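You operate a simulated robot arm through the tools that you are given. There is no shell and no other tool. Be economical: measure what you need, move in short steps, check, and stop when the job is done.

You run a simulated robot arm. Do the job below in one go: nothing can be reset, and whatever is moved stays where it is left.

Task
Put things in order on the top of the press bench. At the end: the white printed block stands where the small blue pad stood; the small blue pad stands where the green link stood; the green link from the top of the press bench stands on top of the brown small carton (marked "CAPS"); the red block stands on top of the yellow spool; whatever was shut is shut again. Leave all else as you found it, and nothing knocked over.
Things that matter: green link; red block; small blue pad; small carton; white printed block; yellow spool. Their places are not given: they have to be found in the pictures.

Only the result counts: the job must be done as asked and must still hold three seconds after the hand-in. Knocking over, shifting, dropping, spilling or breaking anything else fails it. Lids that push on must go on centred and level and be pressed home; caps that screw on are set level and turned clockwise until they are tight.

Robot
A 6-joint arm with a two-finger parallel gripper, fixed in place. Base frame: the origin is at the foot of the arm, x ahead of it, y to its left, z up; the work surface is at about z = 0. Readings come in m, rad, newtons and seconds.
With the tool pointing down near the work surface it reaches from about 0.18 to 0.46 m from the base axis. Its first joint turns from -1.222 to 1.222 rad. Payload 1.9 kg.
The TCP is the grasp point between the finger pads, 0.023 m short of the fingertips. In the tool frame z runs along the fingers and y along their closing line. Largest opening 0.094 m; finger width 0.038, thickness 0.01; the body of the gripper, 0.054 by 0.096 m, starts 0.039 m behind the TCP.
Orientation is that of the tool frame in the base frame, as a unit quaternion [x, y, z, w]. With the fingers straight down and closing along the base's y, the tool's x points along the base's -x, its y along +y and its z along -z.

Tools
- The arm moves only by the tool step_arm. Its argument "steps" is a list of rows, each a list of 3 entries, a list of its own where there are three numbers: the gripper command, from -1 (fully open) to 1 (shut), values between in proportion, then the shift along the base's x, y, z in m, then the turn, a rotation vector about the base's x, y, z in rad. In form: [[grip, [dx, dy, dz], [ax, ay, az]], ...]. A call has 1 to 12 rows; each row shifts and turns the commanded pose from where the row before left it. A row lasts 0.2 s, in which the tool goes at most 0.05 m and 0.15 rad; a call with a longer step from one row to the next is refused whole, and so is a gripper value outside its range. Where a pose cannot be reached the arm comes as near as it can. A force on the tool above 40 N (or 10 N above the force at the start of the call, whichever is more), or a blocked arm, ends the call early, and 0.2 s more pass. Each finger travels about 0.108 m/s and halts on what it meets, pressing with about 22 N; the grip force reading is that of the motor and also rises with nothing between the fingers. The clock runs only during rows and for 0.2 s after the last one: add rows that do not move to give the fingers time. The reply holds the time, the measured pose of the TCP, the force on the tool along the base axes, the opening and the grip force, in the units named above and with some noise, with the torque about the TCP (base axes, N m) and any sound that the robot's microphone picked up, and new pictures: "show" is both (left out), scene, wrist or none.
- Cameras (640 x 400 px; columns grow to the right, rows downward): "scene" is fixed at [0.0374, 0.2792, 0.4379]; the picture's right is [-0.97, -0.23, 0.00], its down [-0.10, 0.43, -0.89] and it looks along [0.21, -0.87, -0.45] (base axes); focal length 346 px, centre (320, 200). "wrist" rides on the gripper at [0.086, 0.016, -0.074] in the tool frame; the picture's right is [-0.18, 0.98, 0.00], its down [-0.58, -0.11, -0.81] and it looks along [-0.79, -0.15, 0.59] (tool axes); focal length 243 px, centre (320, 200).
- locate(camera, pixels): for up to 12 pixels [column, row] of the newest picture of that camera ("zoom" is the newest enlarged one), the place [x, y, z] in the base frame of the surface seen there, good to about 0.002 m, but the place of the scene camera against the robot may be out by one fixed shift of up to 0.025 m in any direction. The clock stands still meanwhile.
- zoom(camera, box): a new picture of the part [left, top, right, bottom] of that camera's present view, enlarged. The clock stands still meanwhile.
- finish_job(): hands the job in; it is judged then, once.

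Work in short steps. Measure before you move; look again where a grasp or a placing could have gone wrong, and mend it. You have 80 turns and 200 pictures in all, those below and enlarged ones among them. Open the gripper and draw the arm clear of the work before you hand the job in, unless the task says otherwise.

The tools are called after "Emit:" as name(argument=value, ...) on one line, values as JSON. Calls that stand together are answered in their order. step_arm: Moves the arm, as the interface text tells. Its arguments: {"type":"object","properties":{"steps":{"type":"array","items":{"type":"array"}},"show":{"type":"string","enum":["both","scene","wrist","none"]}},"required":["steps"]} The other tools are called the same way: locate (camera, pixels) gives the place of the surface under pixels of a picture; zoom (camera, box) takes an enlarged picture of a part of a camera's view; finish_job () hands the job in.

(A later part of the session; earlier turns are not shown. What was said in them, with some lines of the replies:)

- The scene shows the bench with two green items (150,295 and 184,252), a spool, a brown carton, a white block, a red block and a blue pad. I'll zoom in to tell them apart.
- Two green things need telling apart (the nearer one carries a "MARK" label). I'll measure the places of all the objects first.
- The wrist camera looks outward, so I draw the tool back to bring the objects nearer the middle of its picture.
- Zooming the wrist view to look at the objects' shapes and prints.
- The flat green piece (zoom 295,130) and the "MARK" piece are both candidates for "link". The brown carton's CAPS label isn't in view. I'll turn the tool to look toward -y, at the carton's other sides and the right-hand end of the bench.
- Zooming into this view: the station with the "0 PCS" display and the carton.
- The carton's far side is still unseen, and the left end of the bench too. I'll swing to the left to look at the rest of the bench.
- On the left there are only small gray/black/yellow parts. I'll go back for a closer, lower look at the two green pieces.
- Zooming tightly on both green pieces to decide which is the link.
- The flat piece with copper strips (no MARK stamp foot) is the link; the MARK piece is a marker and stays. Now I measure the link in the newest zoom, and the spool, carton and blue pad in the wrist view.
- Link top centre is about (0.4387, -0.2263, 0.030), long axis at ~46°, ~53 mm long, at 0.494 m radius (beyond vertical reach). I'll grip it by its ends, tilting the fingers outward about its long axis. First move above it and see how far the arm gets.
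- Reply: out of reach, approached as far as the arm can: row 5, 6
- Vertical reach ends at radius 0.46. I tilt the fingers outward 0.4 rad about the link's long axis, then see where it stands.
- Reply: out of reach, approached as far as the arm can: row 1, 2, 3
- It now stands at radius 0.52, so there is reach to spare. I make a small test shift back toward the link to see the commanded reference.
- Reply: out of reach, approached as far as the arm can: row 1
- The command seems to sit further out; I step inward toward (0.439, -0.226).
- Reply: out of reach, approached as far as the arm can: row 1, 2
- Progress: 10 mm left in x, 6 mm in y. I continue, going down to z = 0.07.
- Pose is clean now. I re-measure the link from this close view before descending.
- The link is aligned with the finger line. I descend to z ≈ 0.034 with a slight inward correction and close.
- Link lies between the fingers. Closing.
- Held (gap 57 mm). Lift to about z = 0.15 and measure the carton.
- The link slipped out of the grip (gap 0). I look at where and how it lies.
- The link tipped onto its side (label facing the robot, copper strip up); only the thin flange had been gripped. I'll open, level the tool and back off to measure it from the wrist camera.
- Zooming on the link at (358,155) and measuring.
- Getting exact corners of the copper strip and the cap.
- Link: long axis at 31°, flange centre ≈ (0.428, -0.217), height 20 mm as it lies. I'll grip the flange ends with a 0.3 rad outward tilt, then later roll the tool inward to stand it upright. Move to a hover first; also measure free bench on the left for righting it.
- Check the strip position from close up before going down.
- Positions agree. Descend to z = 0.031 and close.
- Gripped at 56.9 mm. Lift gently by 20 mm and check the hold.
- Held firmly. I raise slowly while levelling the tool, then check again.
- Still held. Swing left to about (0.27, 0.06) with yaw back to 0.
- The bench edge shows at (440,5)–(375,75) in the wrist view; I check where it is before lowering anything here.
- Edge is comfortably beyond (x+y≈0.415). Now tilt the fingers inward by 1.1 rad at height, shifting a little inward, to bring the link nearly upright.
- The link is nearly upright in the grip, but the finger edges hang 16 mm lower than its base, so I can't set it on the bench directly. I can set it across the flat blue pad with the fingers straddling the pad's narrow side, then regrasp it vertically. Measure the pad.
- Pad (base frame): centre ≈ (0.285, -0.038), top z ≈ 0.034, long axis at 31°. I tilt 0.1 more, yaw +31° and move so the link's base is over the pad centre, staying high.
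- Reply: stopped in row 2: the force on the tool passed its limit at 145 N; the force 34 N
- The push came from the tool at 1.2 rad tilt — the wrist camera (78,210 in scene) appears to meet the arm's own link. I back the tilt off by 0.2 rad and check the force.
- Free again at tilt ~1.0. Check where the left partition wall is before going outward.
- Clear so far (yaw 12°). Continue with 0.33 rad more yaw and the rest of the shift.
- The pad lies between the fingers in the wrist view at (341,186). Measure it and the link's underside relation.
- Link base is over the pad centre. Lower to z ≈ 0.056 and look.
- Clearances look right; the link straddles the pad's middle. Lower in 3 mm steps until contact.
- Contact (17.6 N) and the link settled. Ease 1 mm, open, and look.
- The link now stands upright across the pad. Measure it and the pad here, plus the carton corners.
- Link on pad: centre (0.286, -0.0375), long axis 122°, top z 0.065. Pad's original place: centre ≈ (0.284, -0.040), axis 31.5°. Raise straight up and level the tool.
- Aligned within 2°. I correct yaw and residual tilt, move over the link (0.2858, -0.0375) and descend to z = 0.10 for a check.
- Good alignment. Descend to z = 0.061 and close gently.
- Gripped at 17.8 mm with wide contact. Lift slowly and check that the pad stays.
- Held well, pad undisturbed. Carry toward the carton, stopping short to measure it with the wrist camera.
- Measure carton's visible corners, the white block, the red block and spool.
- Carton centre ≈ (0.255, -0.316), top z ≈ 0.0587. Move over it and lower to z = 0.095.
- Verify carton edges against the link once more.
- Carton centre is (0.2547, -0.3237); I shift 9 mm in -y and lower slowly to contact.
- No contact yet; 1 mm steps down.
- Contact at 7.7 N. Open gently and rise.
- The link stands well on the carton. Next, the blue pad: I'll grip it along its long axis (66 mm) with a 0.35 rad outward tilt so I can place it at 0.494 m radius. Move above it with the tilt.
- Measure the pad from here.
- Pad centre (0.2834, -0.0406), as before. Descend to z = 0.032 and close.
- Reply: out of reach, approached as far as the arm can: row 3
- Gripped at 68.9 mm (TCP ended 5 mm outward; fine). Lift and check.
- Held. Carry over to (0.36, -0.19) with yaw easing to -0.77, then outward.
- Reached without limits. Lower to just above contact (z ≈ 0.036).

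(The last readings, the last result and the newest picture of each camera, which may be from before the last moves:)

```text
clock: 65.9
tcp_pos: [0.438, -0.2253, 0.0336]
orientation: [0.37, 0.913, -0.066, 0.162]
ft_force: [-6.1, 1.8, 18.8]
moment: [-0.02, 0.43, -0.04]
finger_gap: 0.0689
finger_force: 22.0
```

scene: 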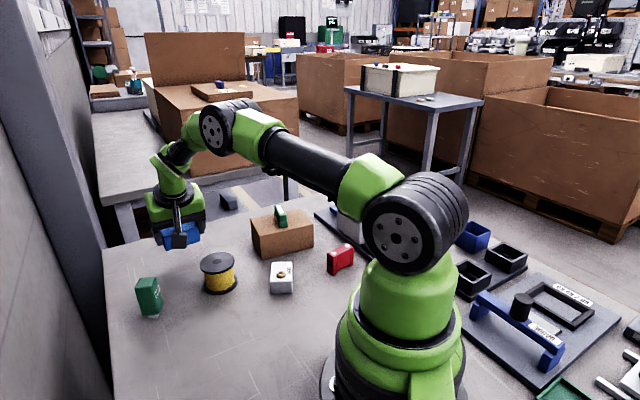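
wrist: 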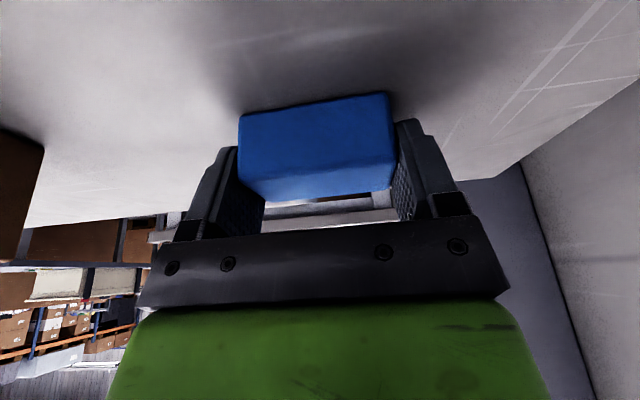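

Contact made. Ease, open, rise straight up, then level and back off.

Emit:
step_arm(steps=[[1, [0, 0, 0.001], [0, 0, 0]], [-0.6, [0, 0, 0], [0, 0, 0]], [-1, [0, 0, 0], [0, 0, 0]], [-1, [0, 0, 0.02], [0, 0, 0]], [-1, [-0.005, 0.005, 0.035], [0, 0, 0]], [-1, [-0.02, 0.01, 0.035], [0.08, 0.082, 0]], [-1, [-0.035, 0.01, 0.03], [0.08, 0.082, 0]], [-1, [-0.04, 0.01, 0.02], [0.08, 0.082, 0]], [-1, [-0.04, 0.01, 0], [0, 0, 0]], [-1, [-0.04, 0.01, 0], [0, 0, 0]], [-1, [-0.03, 0.01, 0], [0, 0, 0]], [-1, [0, 0, 0], [0, 0, 0]]], show="both")

```text
clock: 68.5
tcp_pos: [0.227, -0.1602, 0.1737]
orientation: [0.375, 0.927, 0.0, 0.003]
ft_force: [-0.3, -0.1, -0.2]
moment: [-0.03, 0.0, -0.04]
finger_gap: 0.0941
finger_force: 0.1
```

scene: 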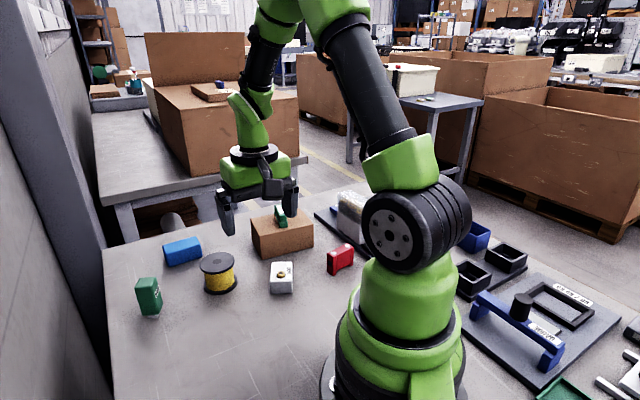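
wrist: 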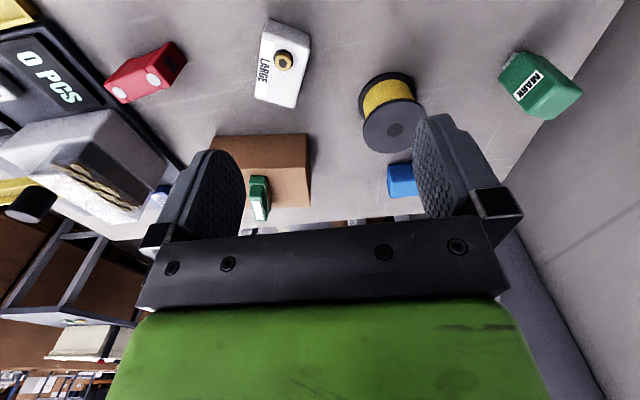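

Pad stands at the link's place. Now zoom on the white block (282,62) and measure it, along with the red block.

Emit:
zoom(camera="wrist", box=[90, 0, 330, 130])

Emit:
locate(camera="wrist", pixels=[[266, 32], [256, 94], [296, 104], [308, 44], [283, 61], [268, 80], [123, 87], [152, 80], [138, 84], [387, 175], [412, 170], [395, 130]])

```text
2.67 times, centred on (210, 65) of wrist
```

zoom: 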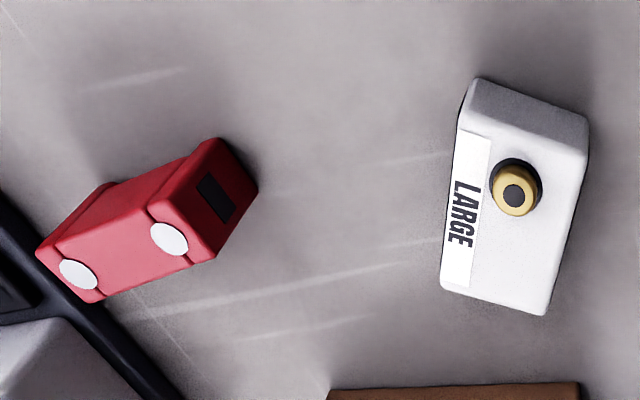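

```text
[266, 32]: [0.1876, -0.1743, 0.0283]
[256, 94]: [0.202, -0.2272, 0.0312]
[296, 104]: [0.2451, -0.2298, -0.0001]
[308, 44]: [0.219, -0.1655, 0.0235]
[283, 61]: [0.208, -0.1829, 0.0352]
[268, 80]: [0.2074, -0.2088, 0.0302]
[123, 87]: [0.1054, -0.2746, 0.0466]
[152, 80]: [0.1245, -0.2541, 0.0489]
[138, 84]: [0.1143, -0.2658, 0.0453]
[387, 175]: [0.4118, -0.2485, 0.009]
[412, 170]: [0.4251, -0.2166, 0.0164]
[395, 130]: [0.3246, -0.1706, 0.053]
```

Refine the white block's top corners in the zoom.

Emit:
locate(camera="zoom", pixels=[[467, 130], [446, 285], [540, 307], [582, 155], [515, 195], [515, 240], [475, 90], [583, 125]])

Emit:
zoom(camera="scene", box=[255, 245, 310, 305])

```text
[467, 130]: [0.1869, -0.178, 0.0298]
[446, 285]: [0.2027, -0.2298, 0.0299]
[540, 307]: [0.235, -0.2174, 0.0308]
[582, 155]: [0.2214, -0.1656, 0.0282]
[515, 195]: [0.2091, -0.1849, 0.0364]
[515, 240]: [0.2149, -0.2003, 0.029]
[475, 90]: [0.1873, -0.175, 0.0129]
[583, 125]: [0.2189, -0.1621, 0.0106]
```

```text
6.67 times, centred on (282, 275) of scene
```

zoom: 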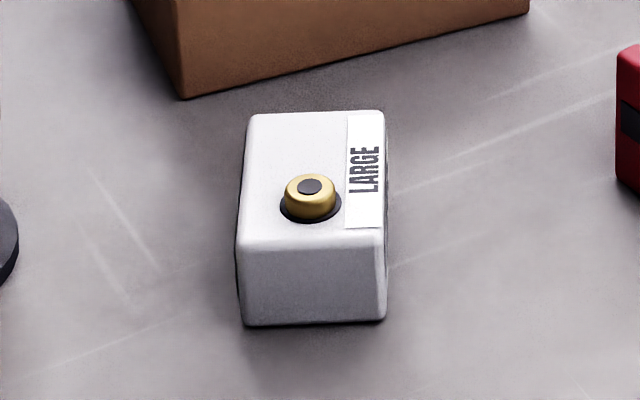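

White block: centre (0.2115, -0.1977), long axis -74°, 37 mm wide, 30 mm high. Move above it, yaw to close across its width.

Emit:
step_arm(steps=[[-0.5, [-0.004, -0.0095, -0.01], [0, 0, -0.1315]], [-0.5, [-0.004, -0.0095, -0.02], [0, 0, -0.1315]], [-0.5, [-0.004, -0.0095, -0.03], [0, 0, -0.1315]], [-0.5, [-0.0035, -0.009, -0.03], [0, 0, -0.1315]], [-0.5, [0, 0, 0], [0, 0, 0]]], show="both")

```text
clock: 69.7
tcp_pos: [0.2132, -0.1982, 0.0837]
orientation: [0.605, 0.797, -0.001, 0.002]
ft_force: [0.0, 1.2, -0.4]
moment: [-0.02, -0.01, 0.02]
finger_gap: 0.0705
finger_force: 0.1
```

scene: 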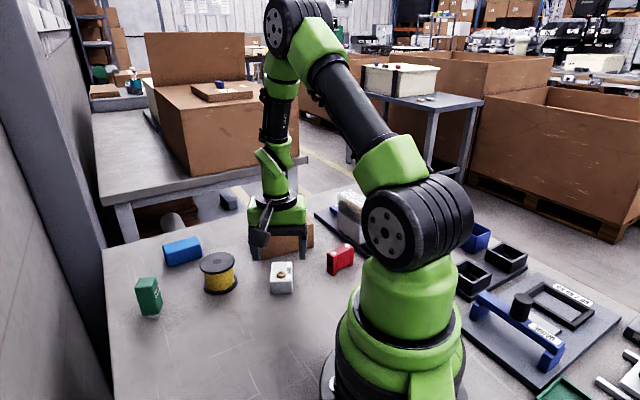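
wrist: 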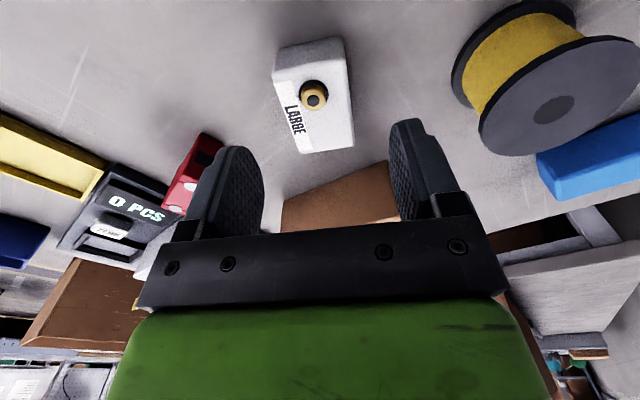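

Well aligned. Descend to z = 0.027 and close.

Emit:
step_arm(steps=[[-0.5, [-0.0015, 0.0005, -0.02], [0, 0, 0]], [-0.5, [0, 0, -0.02], [0, 0, 0]], [-0.5, [0, 0, -0.0165], [0, 0, 0]], [-0.5, [0, 0, 0], [0, 0, 0]], [0.0, [0, 0, 0], [0, 0, 0]], [0.5, [0, 0, 0], [0, 0, 0]], [1, [0, 0, 0], [0, 0, 0]], [1, [0, 0, 0], [0, 0, 0]]], show="wrist")

```text
clock: 71.5
tcp_pos: [0.2113, -0.1977, 0.0264]
orientation: [0.604, 0.797, -0.001, 0.002]
ft_force: [0.0, -0.4, -0.3]
moment: [0.01, -0.02, -0.03]
finger_gap: 0.0396
finger_force: 22.2
```

wrist: 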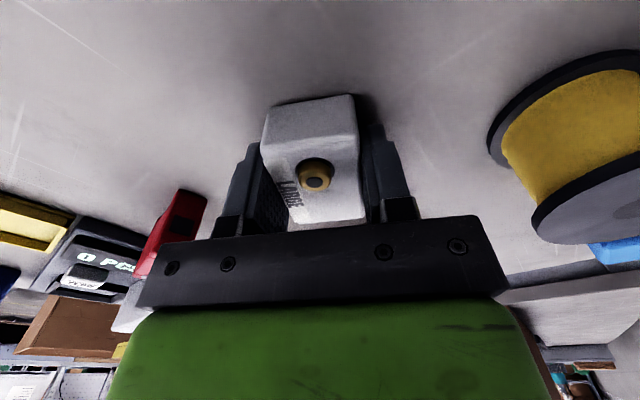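

Gripped (39.6 mm). Lift and begin the swing to the pad's old place.

Emit:
step_arm(steps=[[1, [0, 0, 0.01], [0, 0, 0]], [1, [0, 0, 0.025], [0, 0, 0]], [1, [0, 0, 0.03], [0, 0, 0]], [1, [0, 0, 0.035], [0, 0, 0]], [1, [0.006, 0.013, 0], [0, 0, 0.142]], [1, [0.006, 0.013, 0], [0, 0, 0.142]], [1, [0.006, 0.013, 0], [0, 0, 0.142]], [1, [0.006, 0.013, 0], [0, 0, 0.142]], [1, [0.006, 0.013, 0], [0, 0, 0.142]], [1, [0.006, 0.013, 0], [0, 0, 0.142]], [1, [0, 0, 0], [0, 0, 0]]], show="scene")

Emit:
step_arm(steps=[[1, [0.006, 0.013, 0], [0, 0, 0.142]], [1, [0.006, 0.013, 0], [0, 0, 0.142]], [1, [0.006, 0.013, 0], [0, 0, 0.142]], [1, [0.006, 0.013, 0], [0, 0, 0.142]], [1, [0.006, 0.013, 0], [0, 0, 0.142]], [1, [0.006, 0.0143, 0], [0, 0, 0.142]], [1, [0, 0, 0], [0, 0, 0.142]], [1, [0, 0, 0], [0, 0, 0]]], show="both")

```text
clock: 73.9
tcp_pos: [0.2466, -0.1177, 0.1259]
orientation: [0.219, 0.976, 0.0, 0.003]
ft_force: [0.1, -0.1, -0.5]
moment: [0.01, 0.01, -0.03]
finger_gap: 0.0397
finger_force: 21.8
```

scene: 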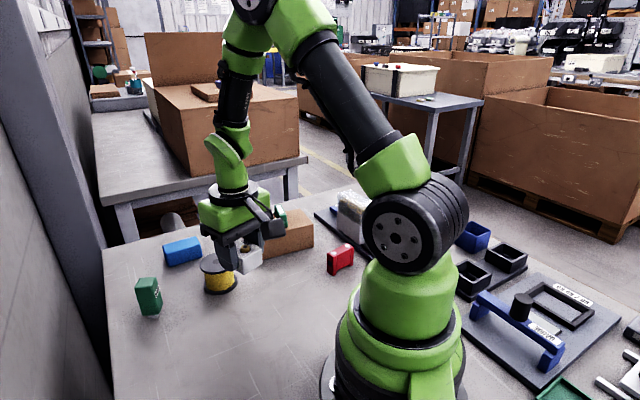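

```text
clock: 75.7
tcp_pos: [0.2833, -0.038, 0.1271]
orientation: [-0.273, 0.962, 0.001, 0.002]
ft_force: [-0.9, -0.9, -0.3]
moment: [0.0, -0.01, 0.01]
finger_gap: 0.0395
finger_force: 22.0
```

scene: 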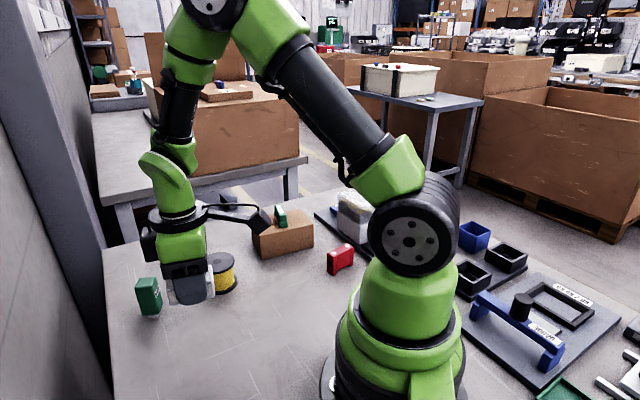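
wrist: 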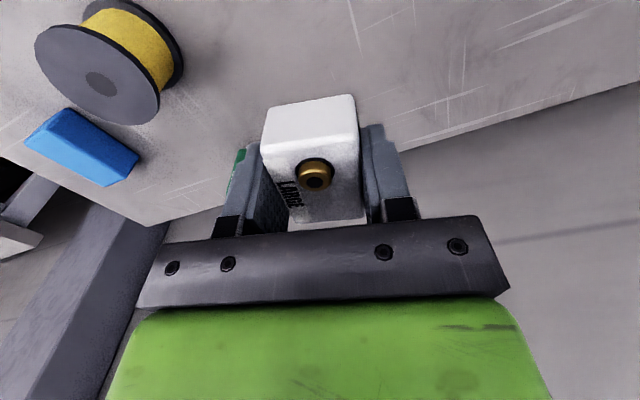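

Over the place, yaw 31.7°. Lower to just above contact, then touch down.

Emit:
step_arm(steps=[[1, [0.0003, -0.0022, -0.03], [0, 0, 0]], [1, [0, 0, -0.03], [0, 0, 0]], [1, [0, 0, -0.025], [0, 0, 0]], [1, [0, 0, -0.012], [0, 0, 0]], [1, [0, 0, -0.002], [0, 0, 0]], [1, [0, 0, 0], [0, 0, 0]]], show="none")

Emit:
step_arm(steps=[[1, [0, 0, -0.001], [0, 0, 0]], [1, [0, 0, -0.0007], [0, 0, 0]], [1, [0, 0, 0], [0, 0, 0]]], show="none")

```text
clock: 77.1
tcp_pos: [0.2816, -0.0416, 0.0273]
orientation: [-0.273, 0.962, 0.001, 0.002]
ft_force: [-0.2, 0.0, -1.6]
moment: [-0.02, -0.02, 0.0]
finger_gap: 0.0399
finger_force: 22.5
```

```text
clock: 77.9
tcp_pos: [0.2838, -0.0427, 0.027]
orientation: [-0.271, 0.963, 0.001, 0.003]
ft_force: [-4.5, -0.6, 18.0]
moment: [-0.06, 0.15, -0.02]
finger_gap: 0.0396
finger_force: 22.2
```

Contact at 18 N. Ease, open and rise; then look.

Emit:
step_arm(steps=[[1, [0, 0, 0.0005], [0, 0, 0]], [-0.1, [0, 0, 0], [0, 0, 0]], [-0.5, [0, 0, 0], [0, 0, 0]], [-0.5, [0, 0, 0.02], [0, 0, 0]], [-0.5, [0, 0, 0.04], [0, 0, 0]], [-1, [-0.02, -0.02, 0.04], [0, 0, -0.14]], [-1, [-0.03, -0.03, 0.03], [0, 0, -0.14]], [-1, [-0.02, -0.01, 0.02], [0, 0, -0.14]], [-1, [0, 0, 0], [0, 0, -0.14]], [-1, [0, 0, 0], [0, 0, 0]]], show="both")

Emit:
zoom(camera="scene", box=[100, 190, 360, 370])

```text
refused: row 7 steps farther than a row can; nothing moved
```

```text
2.22 times, centred on (230, 280) of scene
```

zoom: 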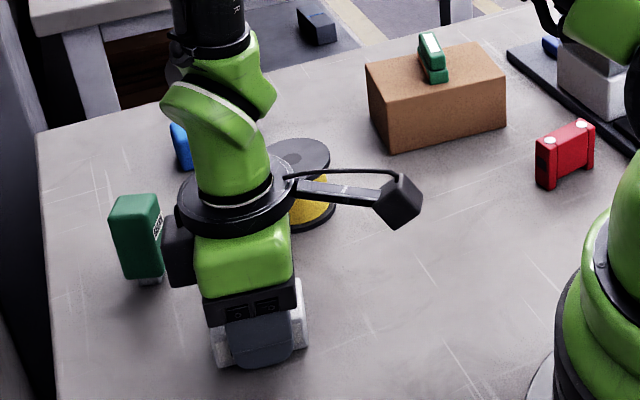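

One row was too long; nothing moved. Send it again with smaller steps.

Emit:
step_arm(steps=[[1, [0, 0, 0.0005], [0, 0, 0]], [-0.1, [0, 0, 0], [0, 0, 0]], [-0.5, [0, 0, 0], [0, 0, 0]], [-0.5, [0, 0, 0.02], [0, 0, 0]], [-0.5, [0, 0, 0.04], [0, 0, 0]], [-1, [-0.01, -0.01, 0.04], [0, 0, -0.14]], [-1, [-0.02, -0.02, 0.03], [0, 0, -0.14]], [-1, [-0.02, -0.02, 0.02], [0, 0, -0.14]], [-1, [-0.02, -0.02, 0], [0, 0, -0.14]], [-1, [0, 0, 0], [0, 0, 0]]], show="both")

Emit:
zoom(camera="scene", box=[100, 190, 360, 370])

```text
clock: 80.1
tcp_pos: [0.2127, -0.1118, 0.1757]
orientation: [0.005, 1.0, 0.001, 0.003]
ft_force: [-0.7, 0.2, 0.3]
moment: [-0.02, 0.0, 0.01]
finger_gap: 0.094
finger_force: 0.0
```

scene: 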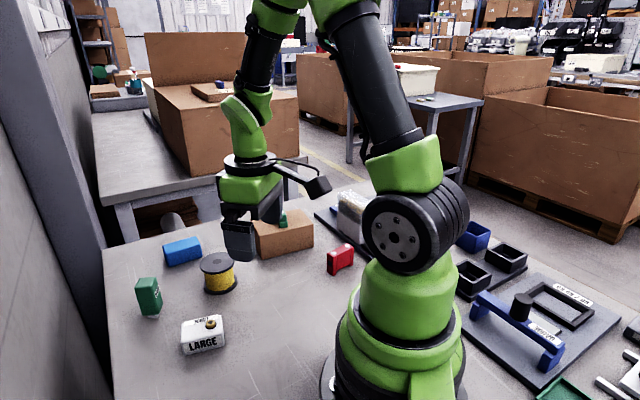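
wrist: 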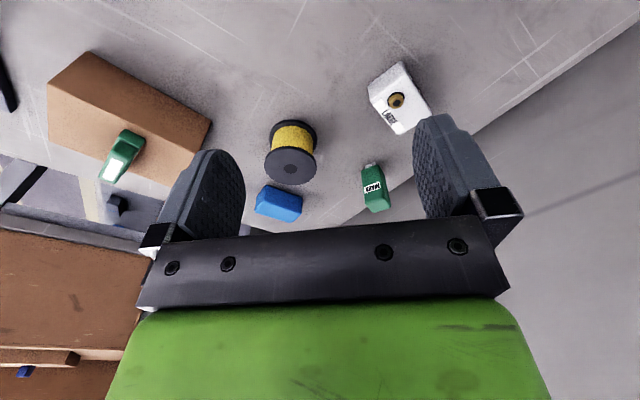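

```text
2.22 times, centred on (230, 280) of scene
```

zoom: 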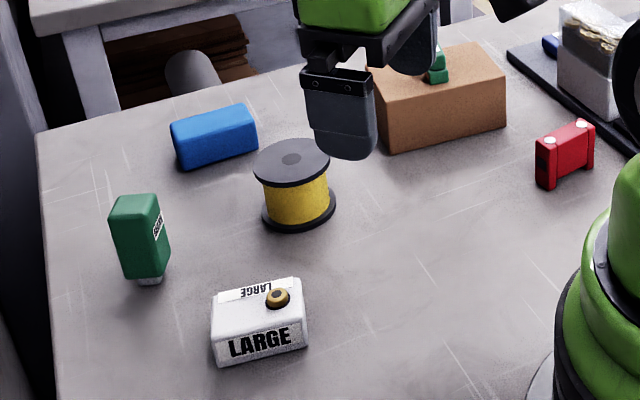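

All three placements stand. Now the red block: move to look at it closely with yaw -1.4, and refine the spool centre from this view.

Emit:
locate(camera="wrist", pixels=[[291, 170], [266, 163], [315, 158], [289, 150], [290, 185]])

Emit:
step_arm(steps=[[-1, [-0.005, -0.005, 0], [0, 0, -0.14]], [-1, [-0.005, -0.005, 0], [0, 0, -0.14]], [-1, [-0.005, -0.005, 0], [0, 0, -0.14]], [-1, [-0.005, -0.005, 0], [0, 0, -0.14]], [-1, [-0.005, -0.005, 0], [0, 0, -0.14]], [-1, [-0.005, -0.005, 0], [0, 0, -0.14]], [-1, [-0.005, -0.005, 0], [0, 0, -0.14]], [-1, [-0.005, -0.005, 0], [0, 0, -0.14]], [-1, [-0.005, -0.005, 0], [0, 0, -0.14]], [-1, [-0.005, -0.005, 0], [0, 0, -0.14]], [-1, [0, 0, 0], [0, 0, 0]]], show="wrist")

```text
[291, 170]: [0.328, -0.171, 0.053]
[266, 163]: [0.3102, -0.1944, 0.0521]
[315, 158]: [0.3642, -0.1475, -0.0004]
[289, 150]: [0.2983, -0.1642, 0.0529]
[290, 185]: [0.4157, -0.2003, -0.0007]
```

```text
clock: 82.5
tcp_pos: [0.1638, -0.1621, 0.1771]
orientation: [0.648, 0.761, -0.001, 0.002]
ft_force: [0.2, -0.2, -0.7]
moment: [0.0, 0.01, -0.02]
finger_gap: 0.0942
finger_force: 0.0
```

wrist: 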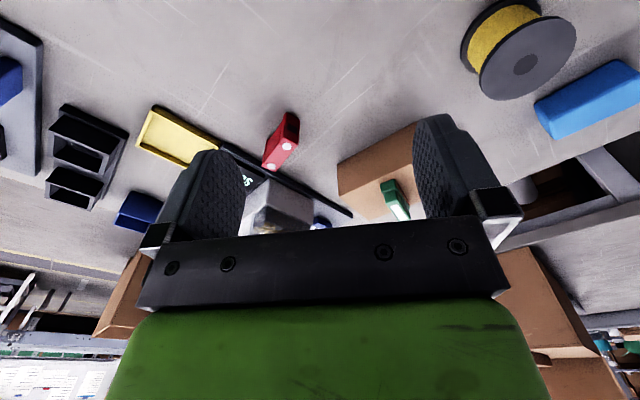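

Zoom on the red block and measure its ends, and the spool disc's rim.

Emit:
zoom(camera="wrist", box=[240, 100, 330, 190])

Emit:
locate(camera="wrist", pixels=[[526, 63], [482, 73], [573, 52], [530, 32], [521, 94]])

```text
4.44 times, centred on (285, 145) of wrist
```

zoom: 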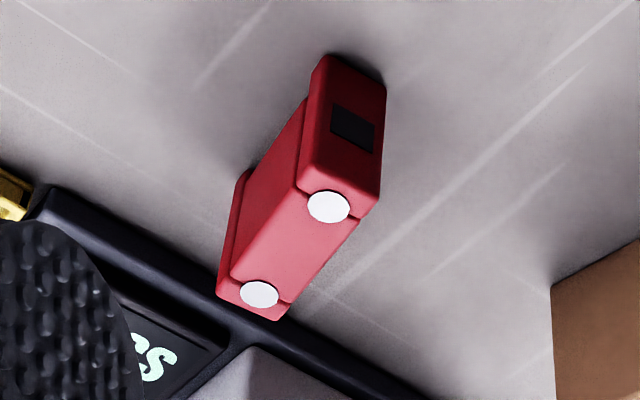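

```text
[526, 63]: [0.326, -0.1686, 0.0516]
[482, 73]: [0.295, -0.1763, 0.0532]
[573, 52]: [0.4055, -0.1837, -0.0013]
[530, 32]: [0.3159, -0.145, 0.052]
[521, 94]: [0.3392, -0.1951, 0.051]
```

Emit:
locate(camera="zoom", pixels=[[328, 207], [260, 294], [303, 185], [372, 205], [225, 300], [283, 315], [294, 250], [312, 75], [380, 95], [240, 180], [352, 130], [340, 350]])

```text
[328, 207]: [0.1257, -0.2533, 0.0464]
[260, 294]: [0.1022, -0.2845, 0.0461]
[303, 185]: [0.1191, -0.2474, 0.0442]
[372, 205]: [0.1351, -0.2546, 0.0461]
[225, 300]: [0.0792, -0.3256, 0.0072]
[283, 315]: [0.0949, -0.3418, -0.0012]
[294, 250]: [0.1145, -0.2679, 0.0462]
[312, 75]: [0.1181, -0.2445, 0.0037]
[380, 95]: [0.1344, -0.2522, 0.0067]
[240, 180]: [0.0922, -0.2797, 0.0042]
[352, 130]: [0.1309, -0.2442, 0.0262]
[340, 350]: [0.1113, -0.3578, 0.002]
```

Red block: centre ≈ (0.114, -0.269), axis az 53.4°, ~18 mm wide, ~60 mm long, 47 mm high. I'll close across its width with yaw -2.21 rad. Check the yellow tray and plate positions for clearance.

Emit:
locate(camera="wrist", pixels=[[217, 148], [212, 142], [225, 150], [250, 162], [300, 185], [187, 165], [155, 107]])

```text
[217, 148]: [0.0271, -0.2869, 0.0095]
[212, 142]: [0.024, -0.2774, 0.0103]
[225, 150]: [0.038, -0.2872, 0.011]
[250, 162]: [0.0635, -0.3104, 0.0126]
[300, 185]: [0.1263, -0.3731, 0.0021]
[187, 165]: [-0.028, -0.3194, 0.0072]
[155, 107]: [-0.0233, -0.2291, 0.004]
```

Clear. Move above the red block at z ≈ 0.12 and yaw.

Emit:
step_arm(steps=[[-0.3, [-0.0083, -0.0178, 0], [0, 0, -0.133]], [-0.3, [-0.0083, -0.0178, 0], [0, 0, -0.133]], [-0.3, [-0.0083, -0.0178, 0], [0, 0, -0.133]], [-0.3, [-0.0083, -0.0178, 0], [0, 0, -0.133]], [-0.3, [-0.0083, -0.0178, -0.02], [0, 0, -0.133]], [-0.3, [-0.0083, -0.0179, -0.03], [0, 0, -0.133]], [-0.3, [0, 0, 0], [0, 0, 0]]], show="both")

```text
clock: 84.1
tcp_pos: [0.1125, -0.2694, 0.1259]
orientation: [0.893, 0.449, -0.002, 0.003]
ft_force: [-0.2, 0.8, 0.6]
moment: [-0.02, 0.0, 0.0]
finger_gap: 0.0612
finger_force: 0.0
```

scene: 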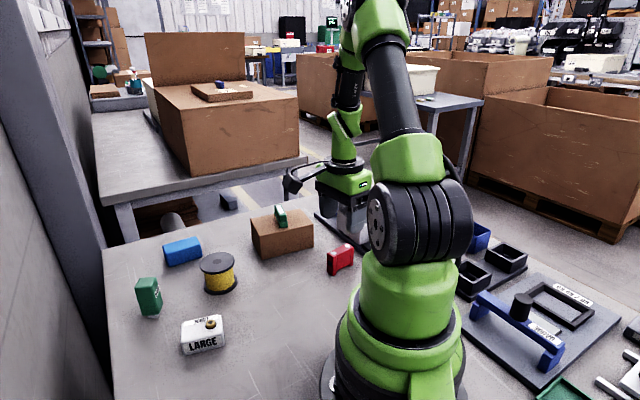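
wrist: 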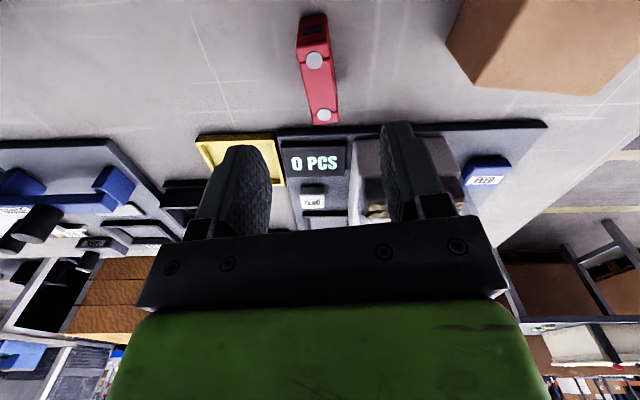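

Check the hopper's position relative to the palm, and the red block once more.

Emit:
zoom(camera="wrist", box=[270, 0, 470, 230])

Emit:
locate(camera="wrist", pixels=[[314, 60], [324, 115], [360, 140], [365, 180], [352, 150], [300, 25], [328, 25], [313, 30], [440, 160], [308, 115], [338, 110]])

```text
1.74 times, centred on (370, 115) of wrist
```

zoom: 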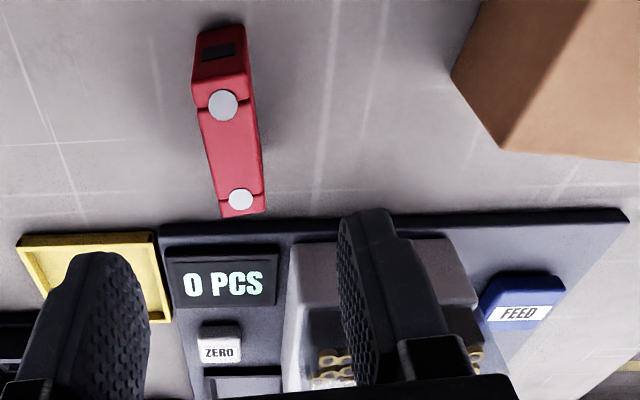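

```text
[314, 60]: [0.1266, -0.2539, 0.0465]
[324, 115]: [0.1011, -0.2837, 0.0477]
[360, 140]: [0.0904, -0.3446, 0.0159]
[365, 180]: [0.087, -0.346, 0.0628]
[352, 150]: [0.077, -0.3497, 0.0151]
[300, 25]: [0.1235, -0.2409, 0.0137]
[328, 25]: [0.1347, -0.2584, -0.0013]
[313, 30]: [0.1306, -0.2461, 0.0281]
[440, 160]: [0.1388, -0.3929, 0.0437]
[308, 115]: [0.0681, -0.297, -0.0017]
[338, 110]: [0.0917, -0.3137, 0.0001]
```

Clear by 5 cm; the tool is aligned. Descend to z = 0.033 and close.

Emit:
step_arm(steps=[[-0.3, [0.0014, 0.0006, -0.03], [0, 0, 0]], [-0.3, [0, 0, -0.03], [0, 0, 0]], [-0.3, [0, 0, -0.02], [0, 0, 0]], [-0.3, [0, 0, -0.013], [0, 0, 0]], [-0.3, [0, 0, 0], [0, 0, 0]], [0.2, [0, 0, 0], [0, 0, 0]], [0.5, [0, 0, 0], [0, 0, 0]], [1, [0, 0, 0], [0, 0, 0]], [1, [0, 0, 0], [0, 0, 0]]], show="wrist")

```text
clock: 86.1
tcp_pos: [0.1153, -0.2677, 0.0347]
orientation: [0.893, 0.45, -0.002, 0.001]
ft_force: [-0.1, -0.3, 0.7]
moment: [0.0, 0.01, -0.01]
finger_gap: 0.0195
finger_force: 22.1
5 turns are left
```

wrist: 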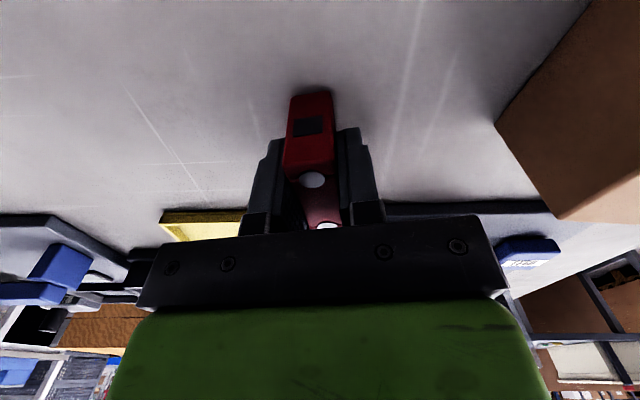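

Held (19.5 mm). Few turns remain, so I lift and carry it in one go to above the spool centre (0.326, -0.168), turning the yaw by +0.7 rad.

Emit:
step_arm(steps=[[1, [0, 0, 0.015], [0, 0, 0]], [1, [0, 0, 0.03], [0, 0, 0]], [1, [0, 0, 0.04], [0, 0, 0]], [1, [0.0234, 0.0111, 0.04], [0, 0, 0.0875]], [1, [0.0268, 0.0128, 0], [0, 0, 0.0875]], [1, [0.0268, 0.0128, 0], [0, 0, 0.0875]], [1, [0.0268, 0.0128, 0], [0, 0, 0.0875]], [1, [0.0268, 0.0128, 0], [0, 0, 0.0875]], [1, [0.0268, 0.0128, 0], [0, 0, 0.0875]], [1, [0.0268, 0.0128, 0], [0, 0, 0.0875]], [1, [0.0265, 0.0122, -0.02], [0, 0, 0.0875]], [1, [0, 0, 0], [0, 0, 0]]], show="both")

```text
clock: 88.7
tcp_pos: [0.3264, -0.1681, 0.1393]
orientation: [0.683, 0.73, -0.001, 0.002]
ft_force: [-0.7, -1.1, -0.5]
moment: [-0.01, 0.02, 0.04]
finger_gap: 0.0194
finger_force: 21.7
4 turns are left
```

scene: 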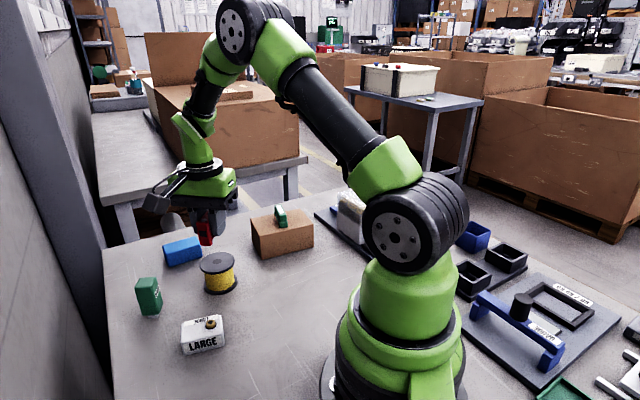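
wrist: 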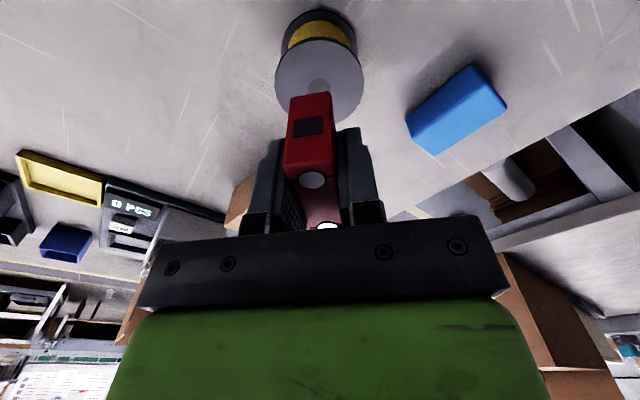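

Centred over the spool. Lower to contact slowly.

Emit:
step_arm(steps=[[1, [-0.0003, 0.0003, -0.02], [0, 0, 0]], [1, [0, 0, -0.02], [0, 0, 0]], [1, [0, 0, -0.008], [0, 0, 0]], [1, [0, 0, -0.0015], [0, 0, 0]], [1, [0, 0, -0.0015], [0, 0, 0]], [1, [0, 0, -0.0015], [0, 0, 0]], [1, [0, 0, 0], [0, 0, 0]]], show="both")

```text
clock: 90.3
tcp_pos: [0.3241, -0.1675, 0.0862]
orientation: [0.684, 0.729, -0.001, 0.002]
ft_force: [-0.7, -0.8, -0.8]
moment: [-0.02, 0.01, -0.01]
finger_gap: 0.0192
finger_force: 22.1
3 turns are left
```

scene: 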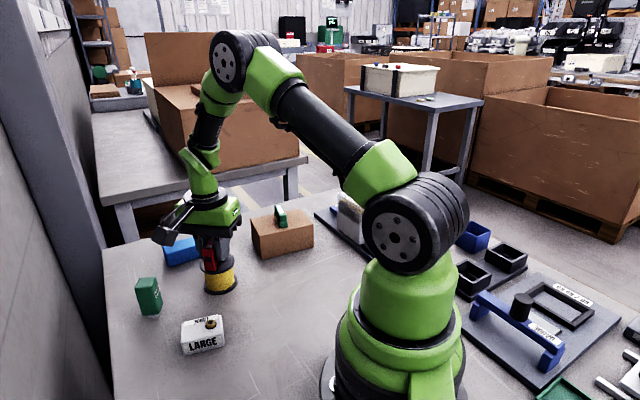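
wrist: 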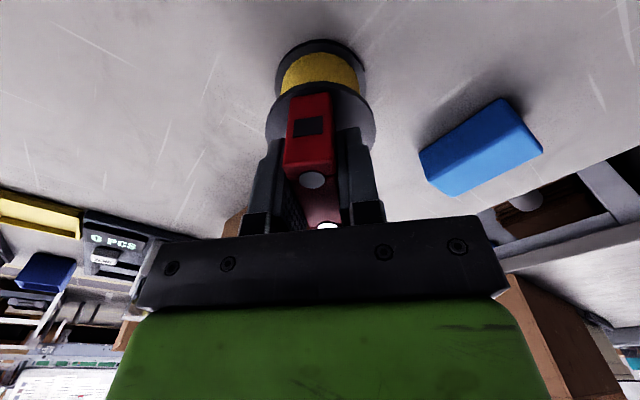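

No contact yet; 1–2 mm remain. I lower 2 mm more, ease, open slowly, rise and draw clear, then check.

Emit:
step_arm(steps=[[1, [0, 0, -0.001], [0, 0, 0]], [1, [0, 0, -0.001], [0, 0, 0]], [1, [0, 0, 0.0005], [0, 0, 0]], [0.5, [0, 0, 0], [0, 0, 0]], [0.3, [0, 0, 0], [0, 0, 0]], [0.1, [0, 0, 0], [0, 0, 0]], [0.1, [0, 0, 0.015], [0, 0, 0]], [0.0, [0, 0, 0.035], [0, 0, 0]], [-0.5, [0, 0, 0.045], [0, 0, 0]], [-1, [-0.03, 0.02, 0.02], [0, 0, 0]], [-1, [-0.04, 0.02, 0.01], [0, 0, 0]], [-1, [-0.04, 0.02, 0], [0, 0, 0]]], show="both")

Emit:
zoom(camera="scene", box=[100, 190, 360, 370])

```text
clock: 92.9
tcp_pos: [0.2154, -0.1052, 0.209]
orientation: [0.685, 0.729, -0.001, 0.003]
ft_force: [0.0, 0.5, -0.6]
moment: [-0.02, 0.02, -0.02]
finger_gap: 0.0944
finger_force: 0.2
```

scene: 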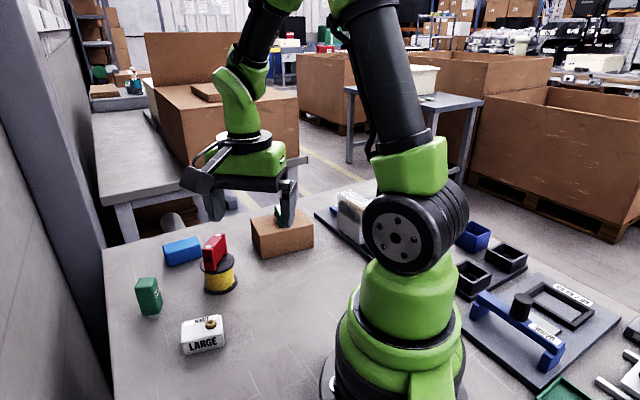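
wrist: 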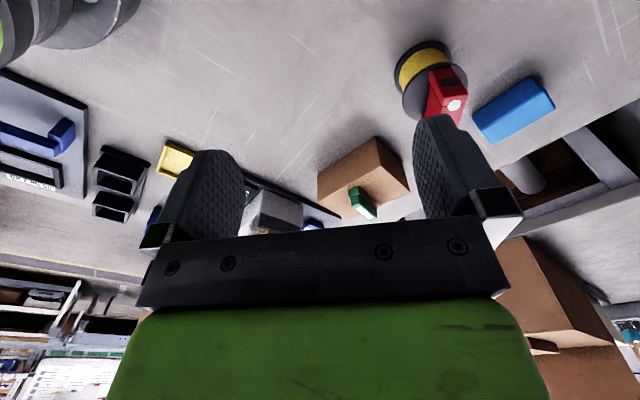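

```text
2.22 times, centred on (230, 280) of scene
2 turns are left
```

zoom: 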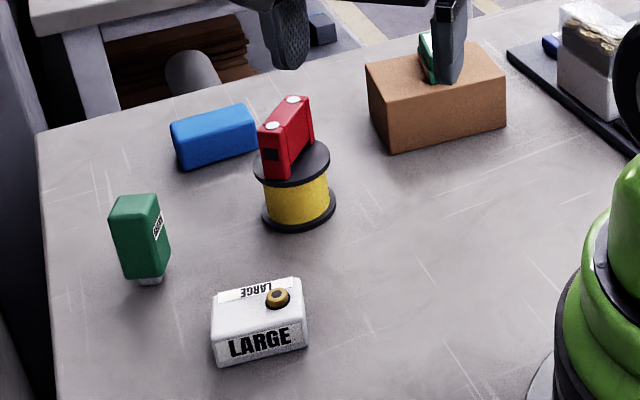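

The red block stands on the spool, the link on the carton, the blue pad and white block are in their places, and the gripper is open and clear. I hand in.

Emit:
finish_job()

```text
The job is handed in.
```

I handed the job in with all four pieces placed as asked; the last pictures show them standing and the gripper open and clear of the work.

- **White printed block:** it stands where the small blue pad stood, to within about 2–3 mm by the arm readings.
- **Small blue pad:** it stands where the green link stood.
- **Green link:** it stands upright on the brown carton. It slipped out of my first grip and tipped onto its side. I stood it up on the blue pad, gripped it again and set it on the carton.
- **Red block:** it stands on the yellow spool.

Three things I could not fully confirm:

- **Which green piece was the link:** there were two. I took the flat one with copper strips as the link and left the one labelled "MARK" where it was.
- **The "CAPS" mark:** I never saw it on the carton. It was the only small carton I found on the bench.
- **Closing anything that was shut:** I opened nothing, so nothing needed closing.

At one point during the regrip the tool met a force of about 145 N, most likely the wrist camera against the arm itself. I backed off at once, and the pictures showed nothing on the bench had moved.
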